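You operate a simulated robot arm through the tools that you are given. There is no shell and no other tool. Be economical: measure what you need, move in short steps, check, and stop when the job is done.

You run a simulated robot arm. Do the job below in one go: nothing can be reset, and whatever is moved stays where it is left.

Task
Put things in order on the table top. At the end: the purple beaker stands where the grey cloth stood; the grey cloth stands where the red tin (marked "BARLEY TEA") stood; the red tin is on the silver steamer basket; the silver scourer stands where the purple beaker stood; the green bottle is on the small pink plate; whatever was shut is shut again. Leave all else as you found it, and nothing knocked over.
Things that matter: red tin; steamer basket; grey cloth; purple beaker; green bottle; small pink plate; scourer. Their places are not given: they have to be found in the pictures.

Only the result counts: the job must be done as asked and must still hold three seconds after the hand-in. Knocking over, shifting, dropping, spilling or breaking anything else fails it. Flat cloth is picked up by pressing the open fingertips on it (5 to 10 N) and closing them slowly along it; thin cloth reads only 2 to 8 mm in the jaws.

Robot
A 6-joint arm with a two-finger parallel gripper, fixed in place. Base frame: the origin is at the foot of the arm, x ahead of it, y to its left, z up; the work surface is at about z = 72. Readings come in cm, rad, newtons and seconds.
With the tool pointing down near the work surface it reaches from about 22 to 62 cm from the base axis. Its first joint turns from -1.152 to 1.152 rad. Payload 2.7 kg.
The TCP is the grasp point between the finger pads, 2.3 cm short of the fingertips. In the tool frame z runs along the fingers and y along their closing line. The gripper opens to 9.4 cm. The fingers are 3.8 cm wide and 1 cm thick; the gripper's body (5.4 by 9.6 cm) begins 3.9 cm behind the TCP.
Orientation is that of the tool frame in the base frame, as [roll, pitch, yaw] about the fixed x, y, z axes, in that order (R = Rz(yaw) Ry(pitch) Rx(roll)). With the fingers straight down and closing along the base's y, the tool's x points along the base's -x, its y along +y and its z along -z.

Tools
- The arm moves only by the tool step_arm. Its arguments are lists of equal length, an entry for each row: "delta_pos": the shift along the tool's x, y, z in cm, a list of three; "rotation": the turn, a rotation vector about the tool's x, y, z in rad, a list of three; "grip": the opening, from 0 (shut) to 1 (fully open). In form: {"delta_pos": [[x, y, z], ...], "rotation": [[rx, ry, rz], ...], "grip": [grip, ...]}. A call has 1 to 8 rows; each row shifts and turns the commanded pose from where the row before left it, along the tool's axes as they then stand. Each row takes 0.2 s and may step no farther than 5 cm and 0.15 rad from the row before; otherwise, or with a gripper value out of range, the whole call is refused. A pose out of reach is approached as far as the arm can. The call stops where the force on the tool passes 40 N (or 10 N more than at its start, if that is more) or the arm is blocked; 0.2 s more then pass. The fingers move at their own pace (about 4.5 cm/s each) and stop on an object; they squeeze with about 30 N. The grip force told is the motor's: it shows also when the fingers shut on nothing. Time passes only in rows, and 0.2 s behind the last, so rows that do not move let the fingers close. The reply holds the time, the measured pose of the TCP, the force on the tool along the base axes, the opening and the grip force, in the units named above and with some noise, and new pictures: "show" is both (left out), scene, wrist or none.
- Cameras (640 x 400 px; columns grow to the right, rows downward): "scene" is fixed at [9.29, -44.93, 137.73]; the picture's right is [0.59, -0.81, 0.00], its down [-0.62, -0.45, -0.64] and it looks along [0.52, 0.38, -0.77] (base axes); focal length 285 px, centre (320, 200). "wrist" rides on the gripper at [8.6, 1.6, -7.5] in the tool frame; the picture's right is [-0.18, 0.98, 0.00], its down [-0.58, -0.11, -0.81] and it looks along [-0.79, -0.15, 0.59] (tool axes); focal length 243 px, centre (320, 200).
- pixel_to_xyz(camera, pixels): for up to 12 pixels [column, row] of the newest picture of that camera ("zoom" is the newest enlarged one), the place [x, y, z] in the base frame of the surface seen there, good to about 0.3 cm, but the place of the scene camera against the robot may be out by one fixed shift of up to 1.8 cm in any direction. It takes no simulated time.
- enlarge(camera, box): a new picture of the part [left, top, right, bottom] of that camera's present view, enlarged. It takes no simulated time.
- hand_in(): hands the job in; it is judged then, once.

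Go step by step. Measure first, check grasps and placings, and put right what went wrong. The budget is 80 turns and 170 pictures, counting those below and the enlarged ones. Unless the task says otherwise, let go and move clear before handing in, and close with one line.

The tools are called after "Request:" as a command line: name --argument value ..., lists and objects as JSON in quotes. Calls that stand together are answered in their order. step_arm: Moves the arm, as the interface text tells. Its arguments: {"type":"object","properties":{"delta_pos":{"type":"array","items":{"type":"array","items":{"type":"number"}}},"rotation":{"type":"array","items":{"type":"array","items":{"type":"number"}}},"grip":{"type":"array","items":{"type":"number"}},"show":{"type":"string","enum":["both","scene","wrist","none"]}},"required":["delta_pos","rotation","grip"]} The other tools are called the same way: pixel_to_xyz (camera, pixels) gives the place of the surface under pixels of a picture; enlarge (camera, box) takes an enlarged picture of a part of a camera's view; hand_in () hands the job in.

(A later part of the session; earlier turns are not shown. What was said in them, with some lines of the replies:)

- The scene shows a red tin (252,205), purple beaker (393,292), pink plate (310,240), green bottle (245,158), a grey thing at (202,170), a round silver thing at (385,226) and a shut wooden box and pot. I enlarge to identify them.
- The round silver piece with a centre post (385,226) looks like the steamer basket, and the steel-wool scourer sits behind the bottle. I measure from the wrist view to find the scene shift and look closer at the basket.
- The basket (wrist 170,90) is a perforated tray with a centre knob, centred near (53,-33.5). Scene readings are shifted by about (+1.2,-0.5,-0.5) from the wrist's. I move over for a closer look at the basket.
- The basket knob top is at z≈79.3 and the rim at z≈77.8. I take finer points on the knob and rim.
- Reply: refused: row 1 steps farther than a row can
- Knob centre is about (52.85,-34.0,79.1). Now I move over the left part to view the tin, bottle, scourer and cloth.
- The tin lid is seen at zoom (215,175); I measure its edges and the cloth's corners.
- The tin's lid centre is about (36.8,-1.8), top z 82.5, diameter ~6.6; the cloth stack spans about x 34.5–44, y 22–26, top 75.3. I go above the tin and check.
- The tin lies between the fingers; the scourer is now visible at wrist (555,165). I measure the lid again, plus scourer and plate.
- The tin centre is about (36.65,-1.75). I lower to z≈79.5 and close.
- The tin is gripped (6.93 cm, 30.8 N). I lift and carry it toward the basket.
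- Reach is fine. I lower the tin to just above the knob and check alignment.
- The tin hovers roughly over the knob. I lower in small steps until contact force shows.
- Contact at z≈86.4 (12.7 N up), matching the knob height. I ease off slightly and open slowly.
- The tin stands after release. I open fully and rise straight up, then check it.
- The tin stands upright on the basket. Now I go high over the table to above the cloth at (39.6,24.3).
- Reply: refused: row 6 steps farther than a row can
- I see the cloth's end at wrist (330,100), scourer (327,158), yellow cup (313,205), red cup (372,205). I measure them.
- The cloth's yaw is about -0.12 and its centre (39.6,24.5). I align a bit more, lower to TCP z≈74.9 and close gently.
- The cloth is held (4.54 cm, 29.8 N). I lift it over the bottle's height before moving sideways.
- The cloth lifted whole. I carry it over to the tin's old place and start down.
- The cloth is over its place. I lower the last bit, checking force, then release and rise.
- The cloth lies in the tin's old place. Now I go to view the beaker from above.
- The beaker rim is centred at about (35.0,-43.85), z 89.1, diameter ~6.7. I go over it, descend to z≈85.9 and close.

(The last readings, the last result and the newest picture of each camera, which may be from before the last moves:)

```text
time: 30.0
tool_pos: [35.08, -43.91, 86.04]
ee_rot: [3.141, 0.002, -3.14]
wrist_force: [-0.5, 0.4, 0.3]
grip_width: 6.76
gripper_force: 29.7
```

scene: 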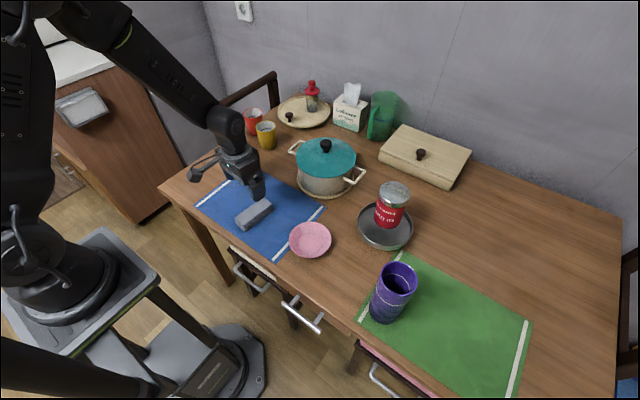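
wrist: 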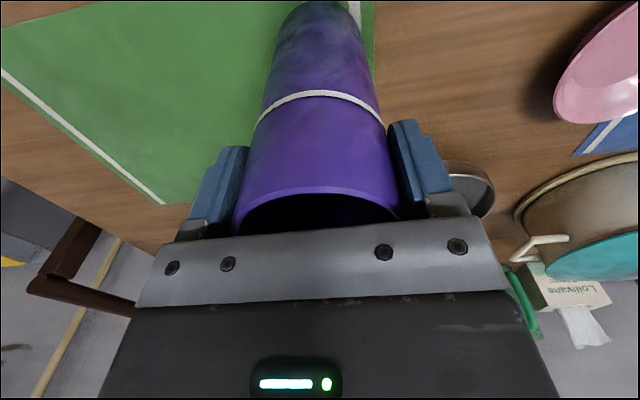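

The beaker is gripped (6.76 cm). I lift ~10 cm and carry it along x≈33–35, clear of the bottle.

Request:
step_arm --delta_pos '[[0, 0, -4.8], [0, 0, -4.8], [0.15, 4.5, 0], [0.15, 4.5, 0], [0.15, 4.5, 0], [0.15, 4.5, 0], [0.15, 4.5, 0], [0.15, 4.5, 0]]' --rotation '[[0, 0, 0], [0, 0, 0], [0, 0, 0], [0, 0, 0], [0, 0, 0], [0, 0, 0], [0, 0, 0], [0, 0, 0]]' --grip '[0.4, 0.4, 0.4, 0.4, 0.4, 0.4, 0.4, 0.4]' --show "scene"

```text
time: 31.8
tool_pos: [34.01, -16.85, 95.53]
ee_rot: [-3.141, 0.001, 3.142]
wrist_force: [0.6, -0.5, -0.8]
grip_width: 6.7
gripper_force: 30.3
```

scene: 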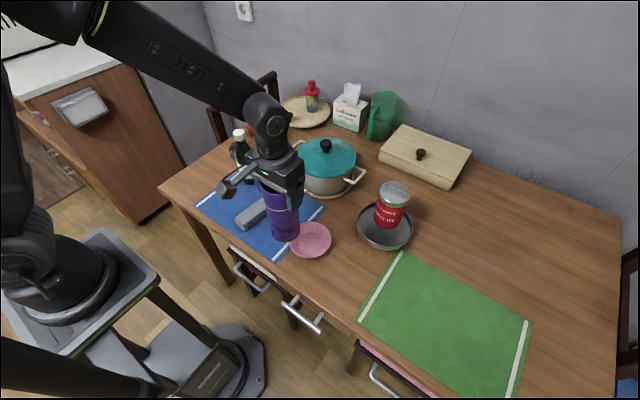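

Holding well, clear of everything. I continue past the bottle.

Request:
step_arm --delta_pos '[[0.12, 4.4, 0], [0.12, 4.4, 0], [0.12, 4.4, 0], [0.12, 4.4, 0], [0.12, 4.4, 0], [0.12, 4.4, 0], [0.12, 4.4, 0], [0.12, 4.4, 0]]' --rotation '[[0, 0, 0], [0, 0, 0], [0, 0, 0], [0, 0, 0], [0, 0, 0], [0, 0, 0], [0, 0, 0], [0, 0, 0]]' --grip '[0.4, 0.4, 0.4, 0.4, 0.4, 0.4, 0.4, 0.4]' --show "scene"

```text
time: 33.6
tool_pos: [33.14, 18.42, 95.34]
ee_rot: [3.141, 0.002, 3.141]
wrist_force: [-1.0, -0.3, -2.1]
grip_width: 6.76
gripper_force: 29.5
```

scene: 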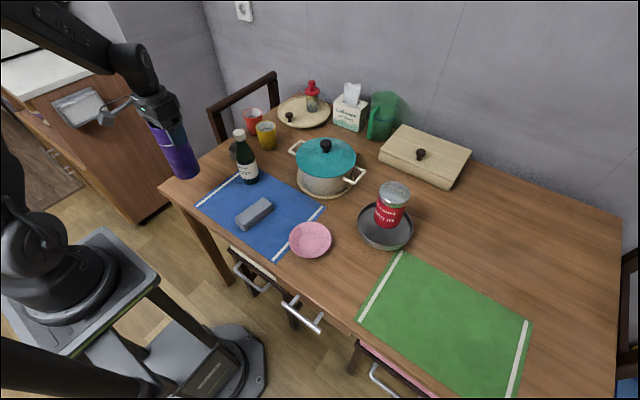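

Now to the cloth's old place (39.6,24.4) and down to just above the table.

Request:
step_arm --delta_pos '[[-3.25, 3.0, 0], [-3.25, 3.0, 0], [0, 0, 4.5], [0, 0, 3.7], [0, 0, 0]]' --rotation '[[0, 0, 0], [0, 0, 0], [0, 0, 0], [0, 0, 0], [0, 0, 0]]' --grip '[0.4, 0.4, 0.4, 0.4, 0.4]' --show "both"

```text
time: 34.8
tool_pos: [39.71, 24.34, 87.43]
ee_rot: [3.141, 0.001, -3.141]
wrist_force: [-0.1, -0.3, -1.4]
grip_width: 6.73
gripper_force: 30.0
```

scene: 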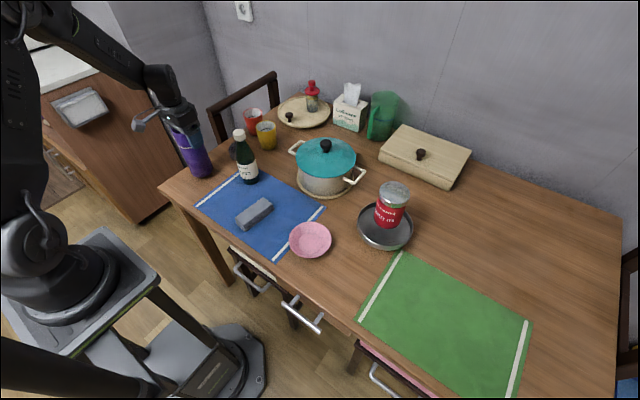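
wrist: 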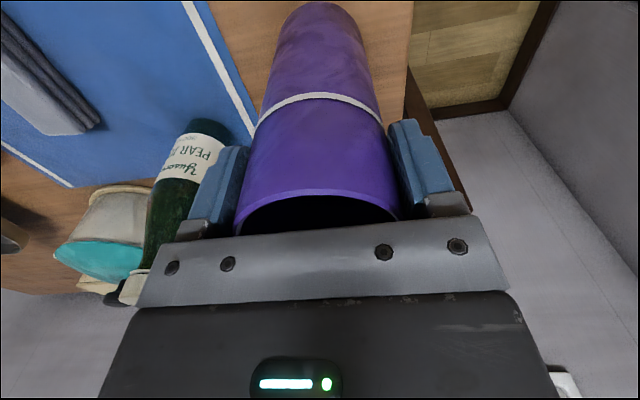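

The beaker is on target, fully over the table. I lower in small steps until contact.

Request:
step_arm --delta_pos '[[0, 0, 0.8], [0, 0, 0.3], [0, 0, 0.2], [0, 0, 0.15]]' --rotation '[[0, 0, 0], [0, 0, 0], [0, 0, 0], [0, 0, 0]]' --grip '[0.4, 0.4, 0.4, 0.4]' --show "none"

```text
time: 35.8
tool_pos: [39.66, 24.3, 85.9]
ee_rot: [3.141, 0.001, -3.14]
wrist_force: [0.4, -0.3, -1.0]
grip_width: 6.73
gripper_force: 30.4
```

Request:
step_arm --delta_pos '[[0, 0, 0.1], [0, 0, 0.1], [0, 0, 0]]' --rotation '[[0, 0, 0], [0, 0, 0], [0, 0, 0]]' --grip '[0.4, 0.4, 0.4]' --show "none"

```text
time: 36.6
tool_pos: [39.75, 24.23, 85.92]
ee_rot: [-3.141, 0.004, -3.14]
wrist_force: [-6.0, -5.1, 24.5]
grip_width: 6.72
gripper_force: 30.2
```

Contact (24.5 N). I ease off 0.15 cm, open and rise.

Request:
step_arm --delta_pos '[[0, 0, -0.15], [0, 0, 0], [0, 0, 0], [0, 0, 0], [0, 0, 0], [0, 0, -3], [0, 0, -4.5], [0, 0, -4]]' --rotation '[[0, 0, 0], [0, 0, 0], [0, 0, 0], [0, 0, 0], [0, 0, 0], [0, 0, 0], [0, 0, 0], [0, 0, 0]]' --grip '[0.4, 0.8, 0.9, 1, 1, 1, 1, 1]'

```text
time: 38.4
tool_pos: [39.61, 24.44, 97.48]
ee_rot: [3.141, 0.001, -3.141]
wrist_force: [0.0, -0.4, -0.1]
grip_width: 9.39
gripper_force: 0.1
```

scene: 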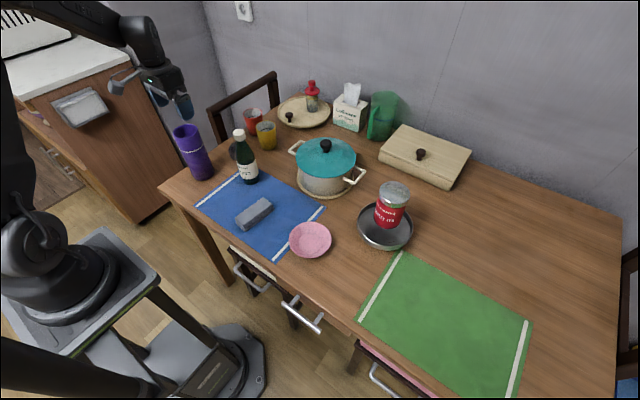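
wrist: 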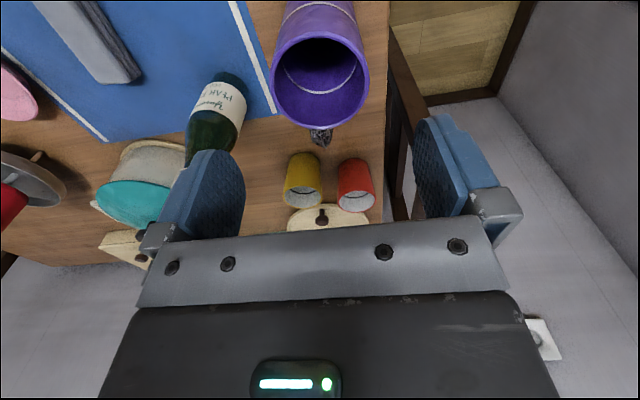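

The beaker stands in the cloth's place. Next is the bottle (to free the scourer's surroundings); I measure its cap and the plate from here after moving nearer.

Request:
step_arm --delta_pos '[[2.0, -4.3, -0.6], [2.0, -4.3, -0.6], [2.0, -4.3, -0.6], [2.0, -4.3, -0.6]]' --rotation '[[0, 0, 0], [0, 0, 0], [0, 0, 0], [0, 0, 0]]' --grip '[1, 1, 1, 1]' --show "wrist"

Request:
enlarge --camera "wrist" --box '[260, 40, 440, 210]'

```text
time: 39.4
tool_pos: [31.47, 7.14, 99.77]
ee_rot: [3.14, 0.005, -3.139]
wrist_force: [-0.7, 0.8, -0.2]
grip_width: 9.41
gripper_force: 0.1
```

wrist: 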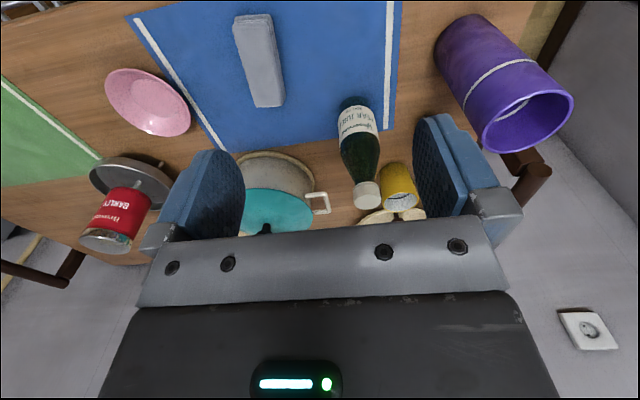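

```text
2.35 times, centred on (350, 125) of wrist
```

zoom: 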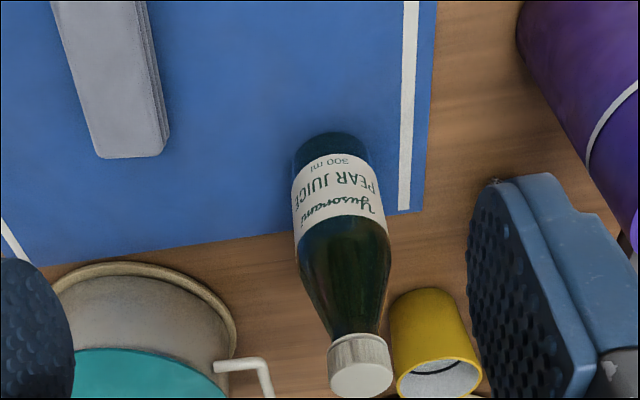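

Request:
pixel_to_xyz --camera "zoom" --pixels '[[360, 376], [335, 376], [387, 376], [360, 366], [360, 392], [358, 350], [296, 190], [382, 190], [335, 190], [328, 145], [300, 230], [385, 230]]'

Request:
pixel_to_xyz --camera "wrist" --pixels '[[105, 92], [189, 115], [130, 69], [168, 135], [147, 102], [135, 95], [160, 110], [185, 95], [113, 118]]'

Request:
enlarge --camera "wrist" --box '[95, 55, 205, 145]'

```text
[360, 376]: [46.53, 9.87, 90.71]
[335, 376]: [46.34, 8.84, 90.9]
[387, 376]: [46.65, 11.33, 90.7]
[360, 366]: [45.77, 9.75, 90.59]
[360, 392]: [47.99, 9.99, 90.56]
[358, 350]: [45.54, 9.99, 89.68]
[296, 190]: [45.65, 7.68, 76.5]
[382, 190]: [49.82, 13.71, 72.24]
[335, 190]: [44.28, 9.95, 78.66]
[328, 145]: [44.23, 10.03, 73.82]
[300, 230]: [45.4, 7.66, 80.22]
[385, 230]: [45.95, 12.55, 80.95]
```

```text
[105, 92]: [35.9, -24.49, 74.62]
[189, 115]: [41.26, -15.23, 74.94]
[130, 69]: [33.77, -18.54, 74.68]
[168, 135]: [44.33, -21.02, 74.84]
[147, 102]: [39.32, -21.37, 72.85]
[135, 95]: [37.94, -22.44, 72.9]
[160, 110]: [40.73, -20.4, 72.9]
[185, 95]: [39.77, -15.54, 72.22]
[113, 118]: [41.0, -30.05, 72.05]
```

```text
4.44 times, centred on (150, 100) of wrist
```

zoom: 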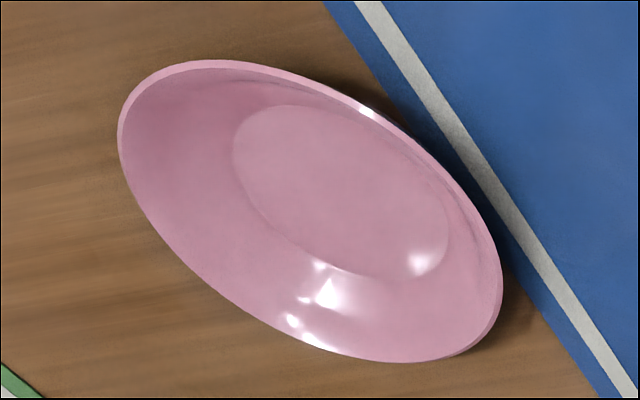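

Request:
pixel_to_xyz --camera "zoom" --pixels '[[342, 192], [236, 150], [445, 250], [300, 106], [350, 276], [120, 145], [500, 280], [230, 61], [400, 361], [150, 75], [480, 340]]'

```text
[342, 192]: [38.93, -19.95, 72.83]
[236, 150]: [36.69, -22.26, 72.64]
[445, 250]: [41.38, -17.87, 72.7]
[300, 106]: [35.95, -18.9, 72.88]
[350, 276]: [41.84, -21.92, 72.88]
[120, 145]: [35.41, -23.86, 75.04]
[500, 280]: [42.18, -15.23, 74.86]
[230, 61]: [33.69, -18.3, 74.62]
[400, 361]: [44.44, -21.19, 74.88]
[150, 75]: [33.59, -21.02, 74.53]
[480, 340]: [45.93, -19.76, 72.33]
```

Bottle axis ≈ (46.6,10.0), cap top 90.7; plate centre ≈ (38.95,-19.9), floor 72.85. I move onto the cap/neck and close.

Request:
step_arm --delta_pos '[[-3.78, 0.71, 0.8], [-3.78, 0.71, 0.8], [-3.78, 0.71, 0.8], [-3.78, 0.72, 0.8], [0, 0, 4.5], [0, 0, 4.5]]' --rotation '[[0, 0, 0], [0, 0, 0], [0, 0, 0], [0, 0, 0], [0, 0, 0], [0, 0, 0]]' --grip '[1, 1, 1, 1, 1, 1]' --show "wrist"

```text
time: 40.8
tool_pos: [46.81, 10.13, 87.58]
ee_rot: [3.141, 0.003, 3.14]
wrist_force: [0.0, -0.2, 1.4]
grip_width: 9.38
gripper_force: 0.1
```

wrist: 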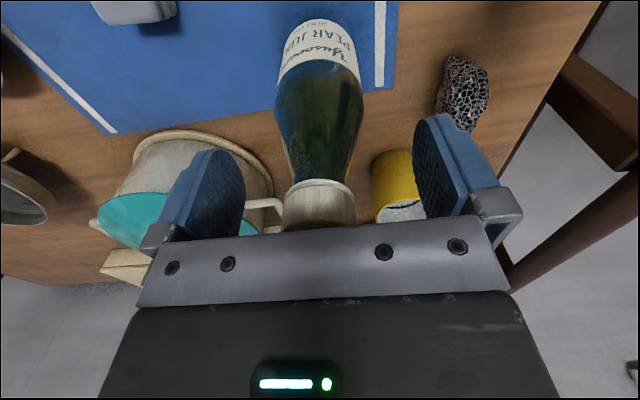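

The cap is centred between the fingers. I close.

Request:
step_arm --delta_pos '[[0, 0, 0], [0, 0, 0], [0, 0, 0], [0, 0, 0], [0, 0, 0]]' --rotation '[[0, 0, 0], [0, 0, 0], [0, 0, 0], [0, 0, 0], [0, 0, 0]]' --grip '[0.6, 0.4, 0.2, 0.1, 0.1]' --show "none"

Request:
pixel_to_xyz --camera "wrist" --pixels '[[440, 95], [462, 60], [487, 85], [470, 125], [462, 90], [385, 165], [475, 100]]'

```text
time: 42.0
tool_pos: [46.78, 10.1, 87.68]
ee_rot: [3.141, 0.003, 3.141]
wrist_force: [0.3, -0.8, 0.2]
grip_width: 3.67
gripper_force: 30.2
```

```text
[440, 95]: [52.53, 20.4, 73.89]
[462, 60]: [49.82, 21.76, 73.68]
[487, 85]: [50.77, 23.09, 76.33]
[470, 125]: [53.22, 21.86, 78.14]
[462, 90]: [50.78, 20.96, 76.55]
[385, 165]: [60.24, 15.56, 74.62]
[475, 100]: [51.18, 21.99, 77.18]
```

Bottle gripped (3.67 cm). I lift and carry it to the plate.

Request:
step_arm --delta_pos '[[0, 0, -4.5], [0, 0, -4.5], [1.29, -4.5, 0], [1.29, -4.5, 0], [1.29, -4.5, 0], [1.29, -4.5, 0], [1.29, -4.5, 0], [1.3, -4.5, 0]]' --rotation '[[0, 0, 0], [0, 0, 0], [0, 0, 0], [0, 0, 0], [0, 0, 0], [0, 0, 0], [0, 0, 0], [0, 0, 0]]' --grip '[0.1, 0.1, 0.1, 0.1, 0.1, 0.1, 0.1, 0.1]' --show "scene"

```text
time: 43.8
tool_pos: [39.08, -17.02, 96.71]
ee_rot: [3.141, 0.002, -3.14]
wrist_force: [0.0, -0.4, -1.0]
grip_width: 3.57
gripper_force: 30.3
```

scene: 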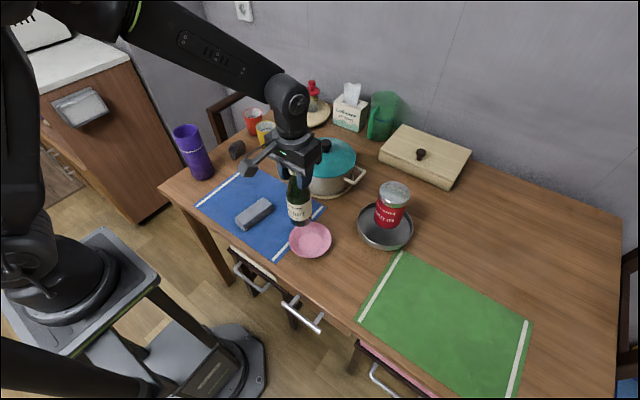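

The bottle hangs upright. I centre over the plate and lower to just above it.

Request:
step_arm --delta_pos '[[0.05, -2.95, 0], [0, 0, 4.5], [0, 0, 2.8], [0, 0, 0]]' --rotation '[[0, 0, 0], [0, 0, 0], [0, 0, 0], [0, 0, 0]]' --grip '[0.1, 0.1, 0.1, 0.1]' --show "wrist"

Request:
enlarge --camera "scene" --box '[260, 150, 360, 260]'

```text
time: 44.8
tool_pos: [39.17, -19.86, 89.3]
ee_rot: [3.141, 0.002, -3.14]
wrist_force: [0.7, 0.3, -2.1]
grip_width: 3.54
gripper_force: 30.1
```

wrist: 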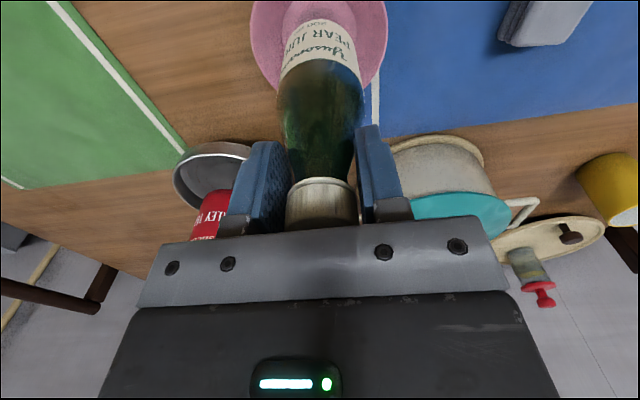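

```text
3.64 times, centred on (310, 205) of scene
```

zoom: 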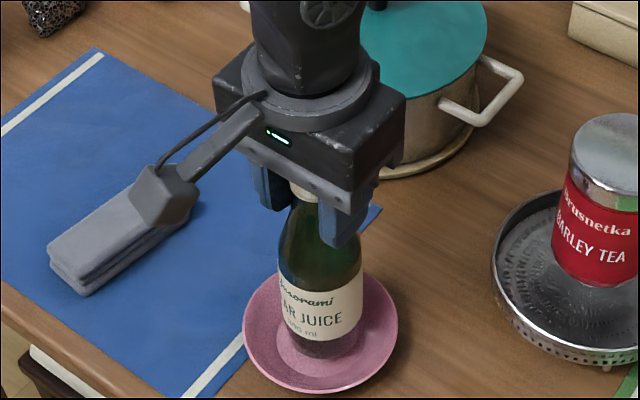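

The bottle is over the plate's flat. I lower gently until contact.

Request:
step_arm --delta_pos '[[0.1, 0, 0.5], [0, 0, 0.2], [0, 0, 0.15], [0, 0, 0]]' --rotation '[[0, 0, 0], [0, 0, 0], [0, 0, 0], [0, 0, 0]]' --grip '[0.1, 0.1, 0.1, 0.1]' --show "none"

```text
time: 45.8
tool_pos: [38.85, -20.02, 88.58]
ee_rot: [3.141, 0.003, 3.141]
wrist_force: [-1.9, -0.9, 2.8]
grip_width: 3.54
gripper_force: 30.1
```

Request:
step_arm --delta_pos '[[0, 0, 0.05], [0, 0, 0]]' --rotation '[[0, 0, 0], [0, 0, 0]]' --grip '[0.1, 0.1]' --show "wrist"

Request:
enlarge --camera "scene" --box '[260, 150, 360, 260]'

```text
time: 46.4
tool_pos: [38.95, -19.95, 88.48]
ee_rot: [-3.14, 0.004, -3.141]
wrist_force: [-3.5, 0.3, 12.6]
grip_width: 3.54
gripper_force: 30.3
```

wrist: 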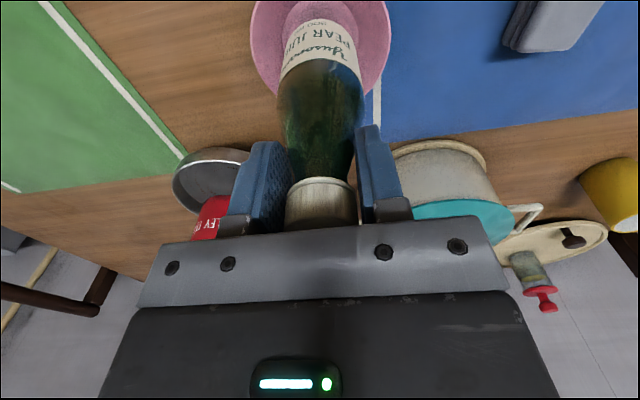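

```text
3.64 times, centred on (310, 205) of scene
```

zoom: 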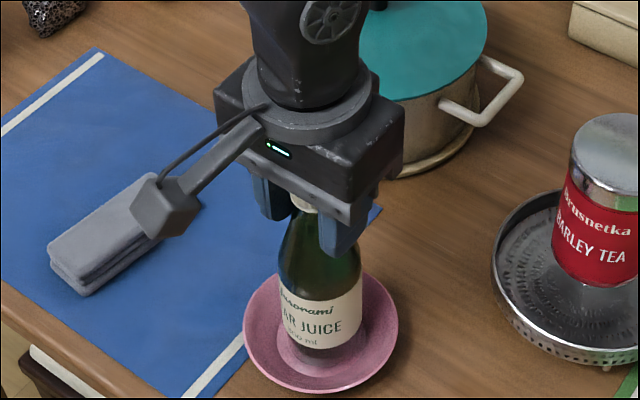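

Contact at the expected height (12.6 N), bottle centred on the plate's flat. I ease off, release and rise.

Request:
step_arm --delta_pos '[[0, 0, -0.08], [0, 0, 0], [0, 0, 0], [0, 0, 0], [0, 0, 0], [0, 0, -3], [0, 0, -4], [0, 0, -4]]' --rotation '[[0, 0, 0], [0, 0, 0], [0, 0, 0], [0, 0, 0], [0, 0, 0], [0, 0, 0], [0, 0, 0], [0, 0, 0]]' --grip '[0.1, 0.45, 0.6, 0.8, 1, 1, 1, 1]'

```text
time: 48.2
tool_pos: [38.9, -19.89, 99.65]
ee_rot: [-3.141, 0.002, -3.142]
wrist_force: [0.5, 0.4, 0.9]
grip_width: 9.43
gripper_force: 0.1
```

scene: 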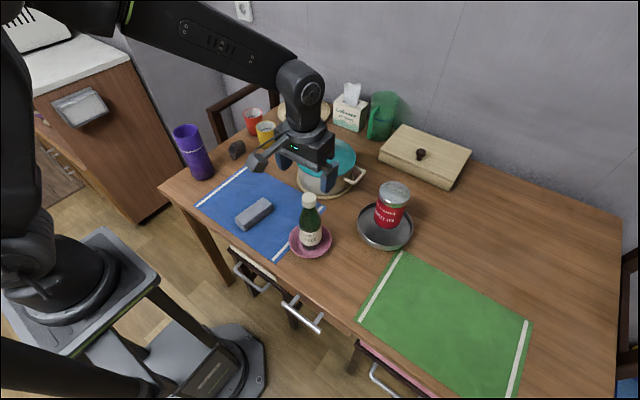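
wrist: 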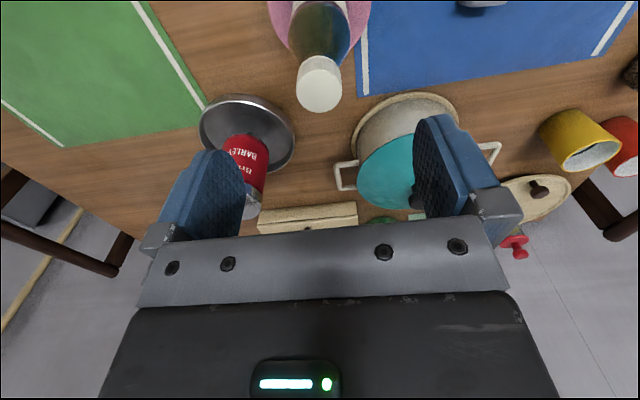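

The bottle stands on the plate. Now I go toward the scourer (wrist right edge), rotating 45° so the camera arm will keep clear of the beaker.

Request:
step_arm --delta_pos '[[-0.87, 4.27, 0], [-0.87, 4.27, 0], [-0.87, 4.27, 0], [-0.87, 4.27, 0], [-0.87, 4.27, 0], [-0.87, 4.27, 0], [-0.87, 4.27, 0]]' --rotation '[[0, 0, 0], [0, 0, 0], [0, 0, 0], [0, 0, 0], [0, 0, 0], [0, 0, 0], [0, 0, 0]]' --grip '[1, 1, 1, 1, 1, 1, 1]' --show "none"

Request:
step_arm --delta_pos '[[0, 0, 0.5], [0, 0, 0.5], [0, 0, 0.5], [0, 0, 0.5], [0, 0, 0.5], [0, 0, 0.5], [0, 0, 0]]' --rotation '[[0, 0, -0.131], [0, 0, -0.131], [0, 0, -0.131], [0, 0, -0.131], [0, 0, -0.131], [0, 0, -0.131], [0, 0, 0]]' --grip '[1, 1, 1, 1, 1, 1, 1]' --show "wrist"

```text
time: 49.8
tool_pos: [44.94, 9.97, 99.47]
ee_rot: [3.141, 0.001, -3.141]
wrist_force: [0.1, 0.7, 0.3]
grip_width: 9.39
gripper_force: 0.1
```

```text
time: 51.4
tool_pos: [45.02, 9.83, 96.54]
ee_rot: [-3.14, 0.003, -2.353]
wrist_force: [-0.2, 0.0, -0.5]
grip_width: 9.39
gripper_force: 0.0
```

wrist: 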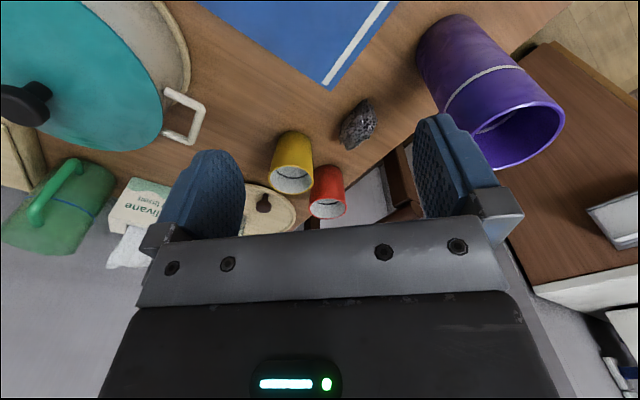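

The scourer is clearly seen at wrist (358,125). I enlarge and measure it and the cups.

Request:
enlarge --camera "wrist" --box '[260, 80, 420, 220]'

Request:
pixel_to_xyz --camera "wrist" --pixels '[[342, 135], [358, 120], [374, 125], [350, 145], [362, 102], [352, 120], [365, 138], [274, 145], [312, 150], [318, 190], [344, 180], [292, 133]]'

```text
2.86 times, centred on (340, 150) of wrist
```

zoom: 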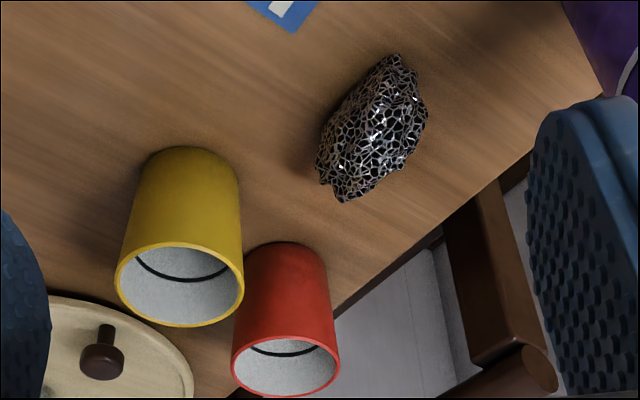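

```text
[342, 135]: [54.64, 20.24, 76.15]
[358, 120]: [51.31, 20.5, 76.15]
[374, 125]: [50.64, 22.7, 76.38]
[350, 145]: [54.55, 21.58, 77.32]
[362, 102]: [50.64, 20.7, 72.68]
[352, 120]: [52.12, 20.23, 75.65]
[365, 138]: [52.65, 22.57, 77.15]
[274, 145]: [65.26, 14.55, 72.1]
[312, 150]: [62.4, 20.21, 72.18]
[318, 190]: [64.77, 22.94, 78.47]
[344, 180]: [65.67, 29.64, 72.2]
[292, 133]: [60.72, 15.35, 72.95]
```

Scourer centre ≈ (52.2,21.8), top ≈ 77.5. I go over it and lower partway, then check.

Request:
step_arm --delta_pos '[[-4.52, 1.12, 1.5], [-4.52, 1.12, 1.5], [-4.51, 1.11, 1.5], [0, 0, 4.5], [0, 0, 4.0], [0, 0, 0]]' --rotation '[[0, 0, 0], [0, 0, 0], [0, 0, 0], [0, 0, 0], [0, 0, 0], [0, 0, 0]]' --grip '[1, 1, 1, 1, 1, 1]'

```text
time: 52.8
tool_pos: [52.15, 21.86, 83.57]
ee_rot: [-3.14, 0.002, -2.354]
wrist_force: [0.8, -0.4, 0.1]
grip_width: 9.42
gripper_force: 0.0
```

scene: 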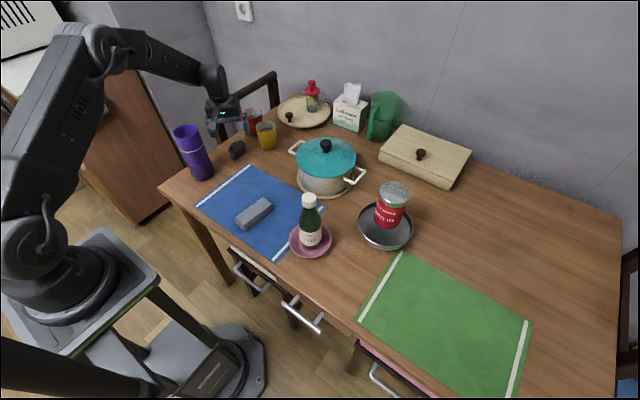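
wrist: 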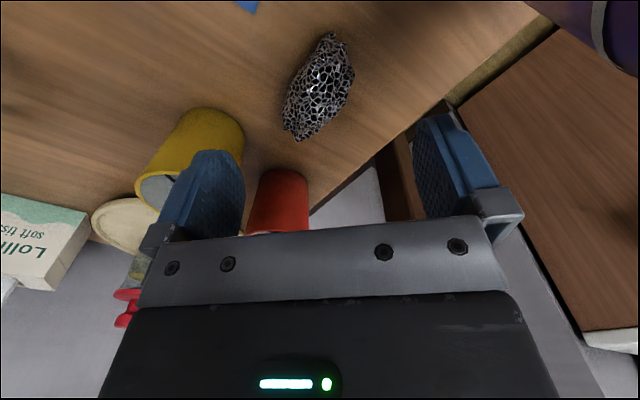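

I measure the scourer's edges again from here.

Request:
pixel_to_xyz --camera "wrist" --pixels '[[285, 120], [300, 140], [332, 36], [353, 72], [318, 85], [298, 80], [335, 110], [195, 115], [230, 150], [280, 175]]'

```text
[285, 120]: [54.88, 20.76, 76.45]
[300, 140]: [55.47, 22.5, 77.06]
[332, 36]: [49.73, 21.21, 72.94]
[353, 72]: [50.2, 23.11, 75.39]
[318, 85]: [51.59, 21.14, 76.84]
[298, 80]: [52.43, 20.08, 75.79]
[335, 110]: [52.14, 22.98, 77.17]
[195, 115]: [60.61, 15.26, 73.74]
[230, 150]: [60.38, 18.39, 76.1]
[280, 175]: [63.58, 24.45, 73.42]
```

Clear of the cups by over 2 cm. I descend and close slowly.

Request:
step_arm --delta_pos '[[-0.1, -0.25, 3.0], [0, 0, 3.0], [0, 0, 2.7], [0, 0, 0], [0, 0, 0], [0, 0, 0], [0, 0, 0], [0, 0, 0]]' --rotation '[[0, 0, 0], [0, 0, 0], [0, 0, 0], [0, 0, 0], [0, 0, 0], [0, 0, 0], [0, 0, 0], [0, 0, 0]]' --grip '[1, 1, 1, 0.7, 0.55, 0.4, 0.3, 0.3]' --show "both"

```text
time: 54.6
tool_pos: [52.5, 21.79, 74.81]
ee_rot: [-3.14, 0.001, -2.353]
wrist_force: [-0.3, -0.2, -0.6]
grip_width: 7.48
gripper_force: 29.9
```

scene: 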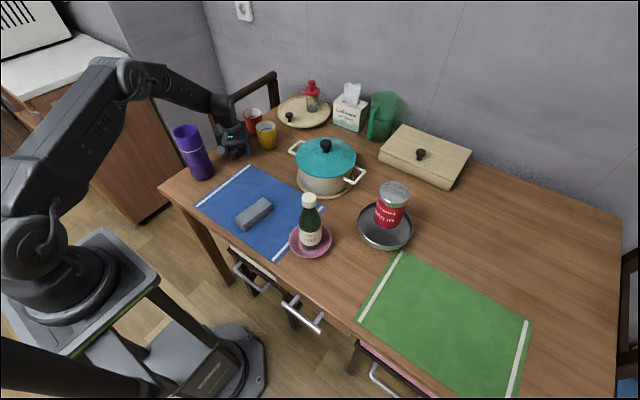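
wrist: 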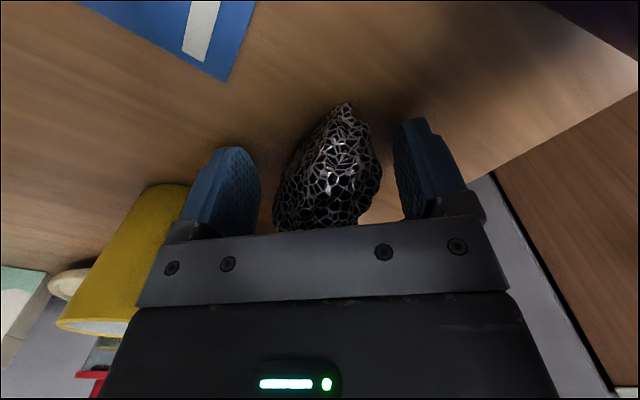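

The fingers stopped at 7.48 cm with 29.9 N. I test with a small lift.

Request:
step_arm --delta_pos '[[0, 0, -1.5], [0, 0, -2.5], [0, 0, 0]]' --rotation '[[0, 0, 0], [0, 0, 0], [0, 0, 0]]' --grip '[0.3, 0.3, 0.3]'

```text
time: 55.4
tool_pos: [52.43, 21.79, 78.76]
ee_rot: [-3.14, 0.003, -2.355]
wrist_force: [1.1, 0.0, 0.2]
grip_width: 7.47
gripper_force: 30.0
```

scene: 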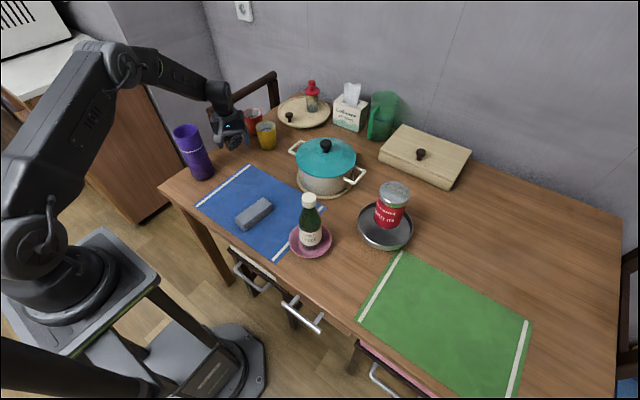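
wrist: 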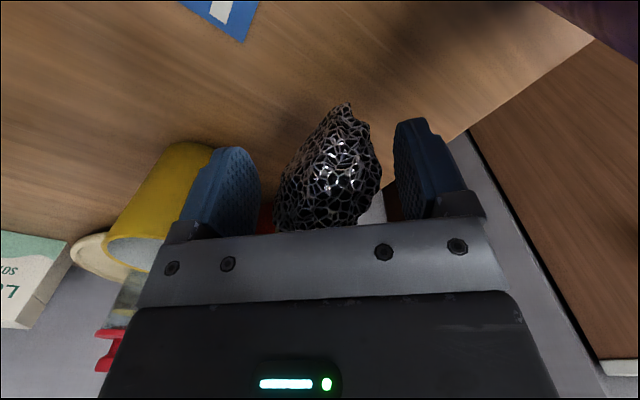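

The scourer is held. I lift it to about z 99, then carry it toward the green mat.

Request:
step_arm --delta_pos '[[0, 0, -4.1], [0, 0, -4.1], [0, 0, -4.1], [0, 0, -4.1], [0, 0, -4.1], [3.93, -2.26, 0], [3.93, -2.26, 0], [3.93, -2.26, 0]]' --rotation '[[0, 0, 0], [0, 0, 0], [0, 0, 0], [0, 0, 0], [0, 0, 0], [0, 0, 0], [0, 0, 0], [0, 0, 0]]' --grip '[0.3, 0.3, 0.3, 0.3, 0.3, 0.3, 0.3, 0.3]' --show "scene"

Request:
step_arm --delta_pos '[[3.93, -2.26, 0], [3.93, -2.26, 0], [3.93, -2.26, 0], [3.93, -2.26, 0], [3.93, -2.26, 0], [3.93, -2.26, 0], [3.93, -2.26, 0], [3.93, -2.26, 0]]' --rotation '[[0, 0, 0], [0, 0, 0], [0, 0, 0], [0, 0, 0], [0, 0, 0], [0, 0, 0], [0, 0, 0], [0, 0, 0]]' --grip '[0.3, 0.3, 0.3, 0.3, 0.3, 0.3, 0.3, 0.3]' --show "scene"

```text
time: 57.2
tool_pos: [49.04, 8.53, 99.28]
ee_rot: [-3.139, 0.002, -2.354]
wrist_force: [0.5, 0.1, 0.2]
grip_width: 7.5
gripper_force: 30.1
```

scene: 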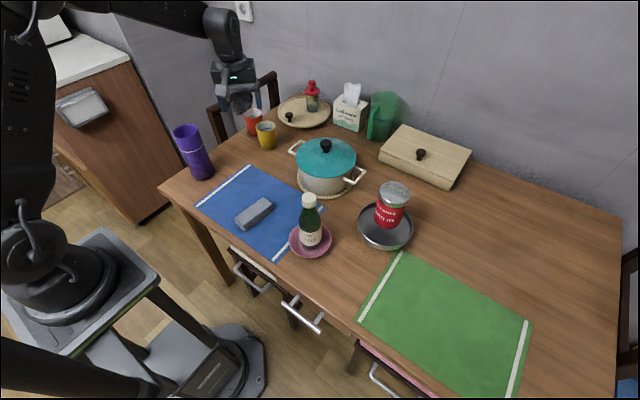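

```text
time: 59.0
tool_pos: [39.43, -26.45, 99.29]
ee_rot: [-3.14, 0.002, -2.356]
wrist_force: [0.0, -0.9, -0.6]
grip_width: 7.47
gripper_force: 29.9
```

scene: 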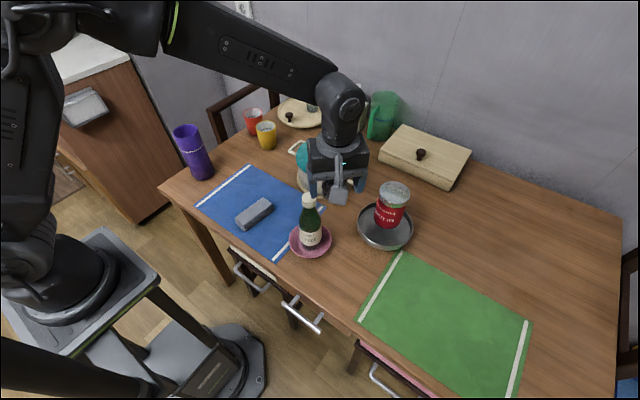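

Clear of the bottle. I go on to the beaker's old place (35,-43.9) and lower.

Request:
step_arm --delta_pos '[[3.865, -2.3, 0], [3.865, -2.3, 0], [3.865, -2.3, 0], [3.865, -2.3, 0], [0, 0, 4.8], [0, 0, 4.8], [0, 0, 4.8], [0, 0, 4.8]]' --rotation '[[0, 0, 0], [0, 0, 0], [0, 0, 0], [0, 0, 0], [0, 0, 0], [0, 0, 0], [0, 0, 0], [0, 0, 0]]' --grip '[0.3, 0.3, 0.3, 0.3, 0.3, 0.3, 0.3, 0.3]'

```text
time: 60.8
tool_pos: [35.21, -43.84, 80.19]
ee_rot: [-3.138, 0.0, -2.355]
wrist_force: [0.2, -0.1, 0.0]
grip_width: 7.45
gripper_force: 29.6
```

scene: 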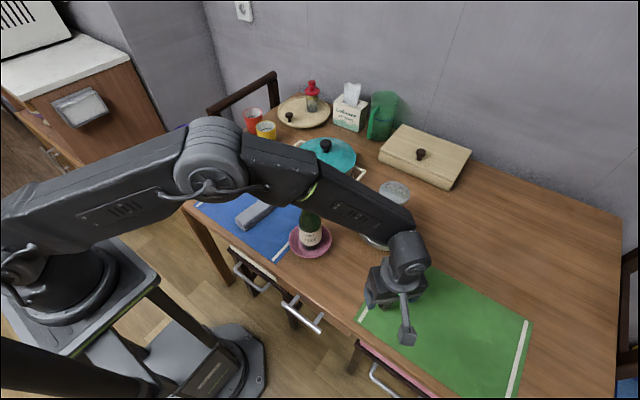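
wrist: 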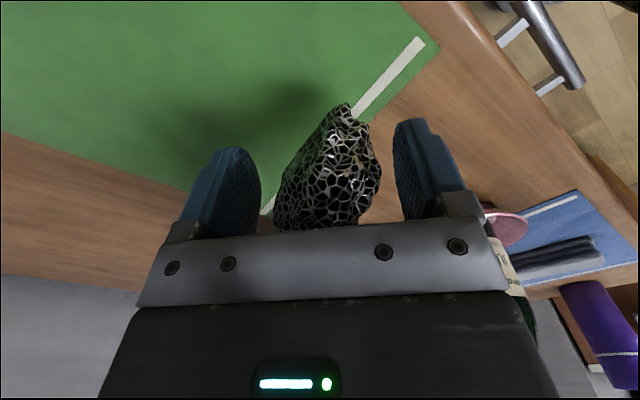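

The scourer is over the beaker's old spot. I lower until contact.

Request:
step_arm --delta_pos '[[0, 0.1, 3.5], [0, 0, 1.3], [0, 0, 0.3], [0, 0, 0.1]]' --rotation '[[0, 0, 0], [0, 0, 0], [0, 0, 0], [0, 0, 0]]' --grip '[0.3, 0.3, 0.3, 0.3]' --show "none"

```text
time: 61.8
tool_pos: [35.14, -43.8, 74.96]
ee_rot: [-3.139, 0.002, -2.354]
wrist_force: [-0.3, 0.5, -0.4]
grip_width: 7.41
gripper_force: 30.5
```

Request:
step_arm --delta_pos '[[0, 0, 0.1], [0, 0, 0], [0, 0, 0], [0, 0, 0], [0, 0, 0], [0, 0, 0]]' --rotation '[[0, 0, 0], [0, 0, 0], [0, 0, 0], [0, 0, 0], [0, 0, 0], [0, 0, 0]]' --grip '[0.3, 0.3, 0.82, 0.85, 0.9, 1]' --show "wrist"

```text
time: 63.2
tool_pos: [35.08, -43.76, 74.77]
ee_rot: [-3.14, 0.002, -2.354]
wrist_force: [0.8, 0.5, 0.1]
grip_width: 9.41
gripper_force: 0.1
```

wrist: 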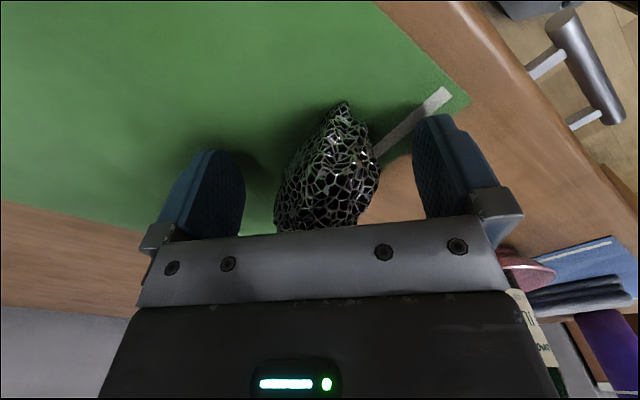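

The scourer rests on the mat. I rise straight up and check the whole scene.

Request:
step_arm --delta_pos '[[0, 0, -3], [0, 0, -4.5], [0, 0, -4.5], [0, 0, -4.5], [0, 0, -4.5], [0, 0, -4.5]]' --rotation '[[0, 0, 0], [0, 0, 0], [0, 0, 0], [0, 0, 0], [0, 0, 0], [0, 0, 0]]' --grip '[1, 1, 1, 1, 1, 1]'

```text
time: 64.6
tool_pos: [34.88, -43.91, 100.28]
ee_rot: [-3.141, 0.003, -2.354]
wrist_force: [-0.3, 0.8, -0.4]
grip_width: 9.4
gripper_force: 0.1
```

scene: 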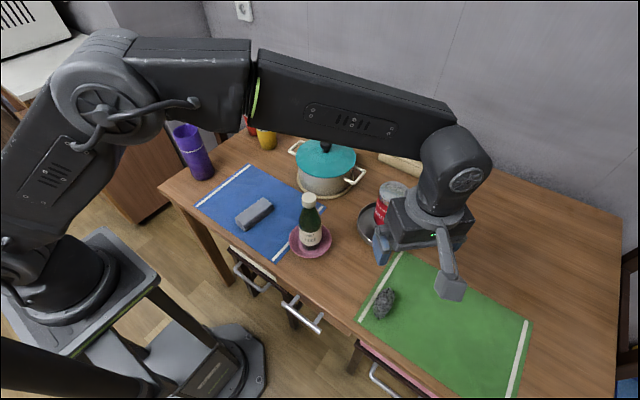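
wrist: 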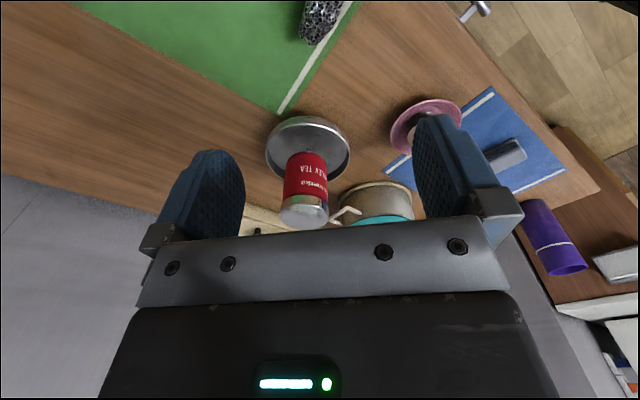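

All items appear in place. I verify positions with the scene camera (shift about +1.2,-0.5,-0.5).

Request:
pixel_to_xyz --camera "scene" --pixels '[[384, 303], [377, 312], [393, 295], [385, 290], [254, 213], [311, 236], [200, 172], [186, 130]]'

Request:
enlarge --camera "scene" --box '[160, 110, 420, 330]'

```text
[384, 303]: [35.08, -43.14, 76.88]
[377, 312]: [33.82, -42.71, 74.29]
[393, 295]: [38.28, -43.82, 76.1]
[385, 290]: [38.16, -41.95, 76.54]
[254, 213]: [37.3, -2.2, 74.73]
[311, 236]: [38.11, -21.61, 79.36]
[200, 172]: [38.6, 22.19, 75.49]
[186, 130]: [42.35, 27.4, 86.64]
```

```text
1.82 times, centred on (290, 220) of scene
```

zoom: 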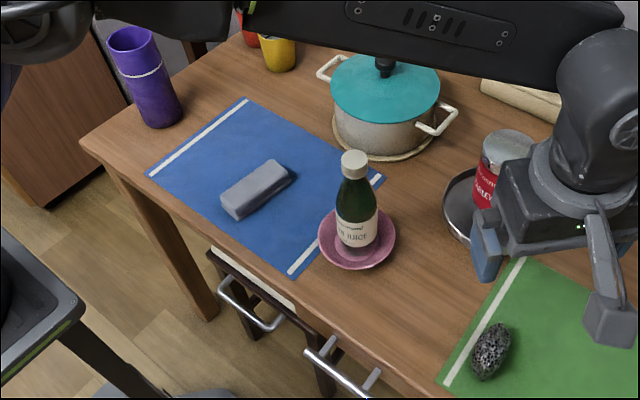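

The scourer may be about a centimetre off; I back off for a wrist view of it.

Request:
step_arm --delta_pos '[[4.5, 0, 0], [4.5, 0, 0], [0, 0, 0]]' --rotation '[[0, 0, 0], [0, 0, 0], [0, 0, 0]]' --grip '[1, 1, 1]'

Request:
enlarge --camera "wrist" --box '[240, 10, 400, 170]'

```text
time: 65.4
tool_pos: [28.54, -50.46, 100.4]
ee_rot: [-3.139, 0.002, -2.354]
wrist_force: [0.9, -0.8, 0.5]
grip_width: 9.39
gripper_force: 0.2
```

scene: 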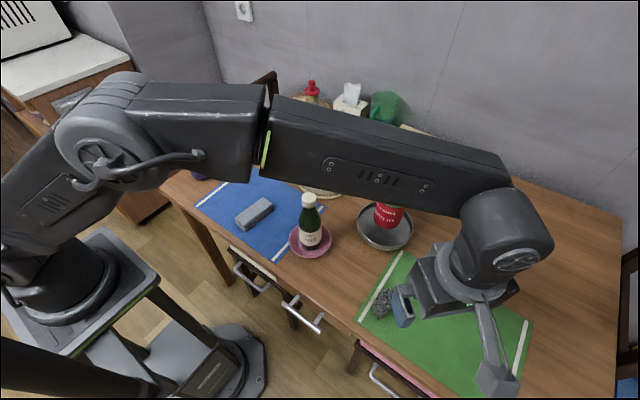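
wrist: 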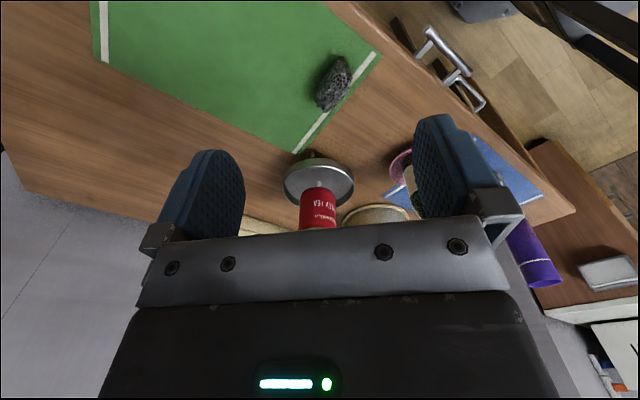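

```text
2.50 times, centred on (320, 90) of wrist
```

zoom: 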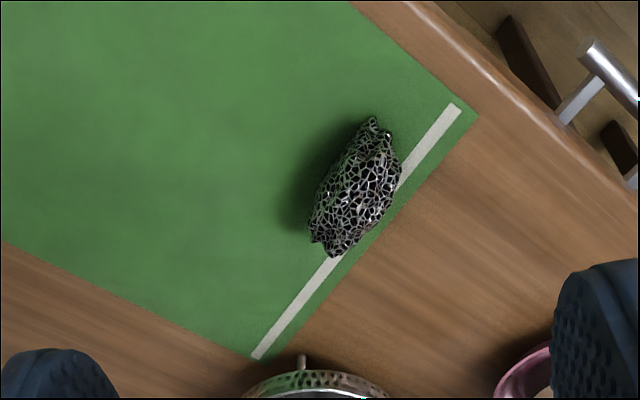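

Request:
pixel_to_xyz --camera "zoom" --pixels '[[372, 120], [310, 230], [335, 252], [395, 165], [340, 185], [355, 190], [320, 195], [385, 200], [350, 155], [360, 230]]'

```text
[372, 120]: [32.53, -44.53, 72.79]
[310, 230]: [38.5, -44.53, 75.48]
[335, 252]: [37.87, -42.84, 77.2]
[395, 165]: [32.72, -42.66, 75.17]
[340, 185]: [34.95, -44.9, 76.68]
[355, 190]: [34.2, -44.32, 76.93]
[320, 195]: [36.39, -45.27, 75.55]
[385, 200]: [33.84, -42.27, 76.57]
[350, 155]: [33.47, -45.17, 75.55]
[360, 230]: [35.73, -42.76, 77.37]
```

The scourer spans x 32.4–38.3 and y -45.3 to about -42, centred near (35.2,-43.7), so it is on the beaker's old spot. The tin, bottle, cloth and beaker all stand in place, and the arm is clear with nothing opened. I hand in.

Request:
hand_in

```text
The job is handed in.
```

I've handed in the job. In the last pictures and readings, all five items were in their asked-for places and standing. Nothing else was seen to move, and nothing had been opened, so there was nothing to shut again.
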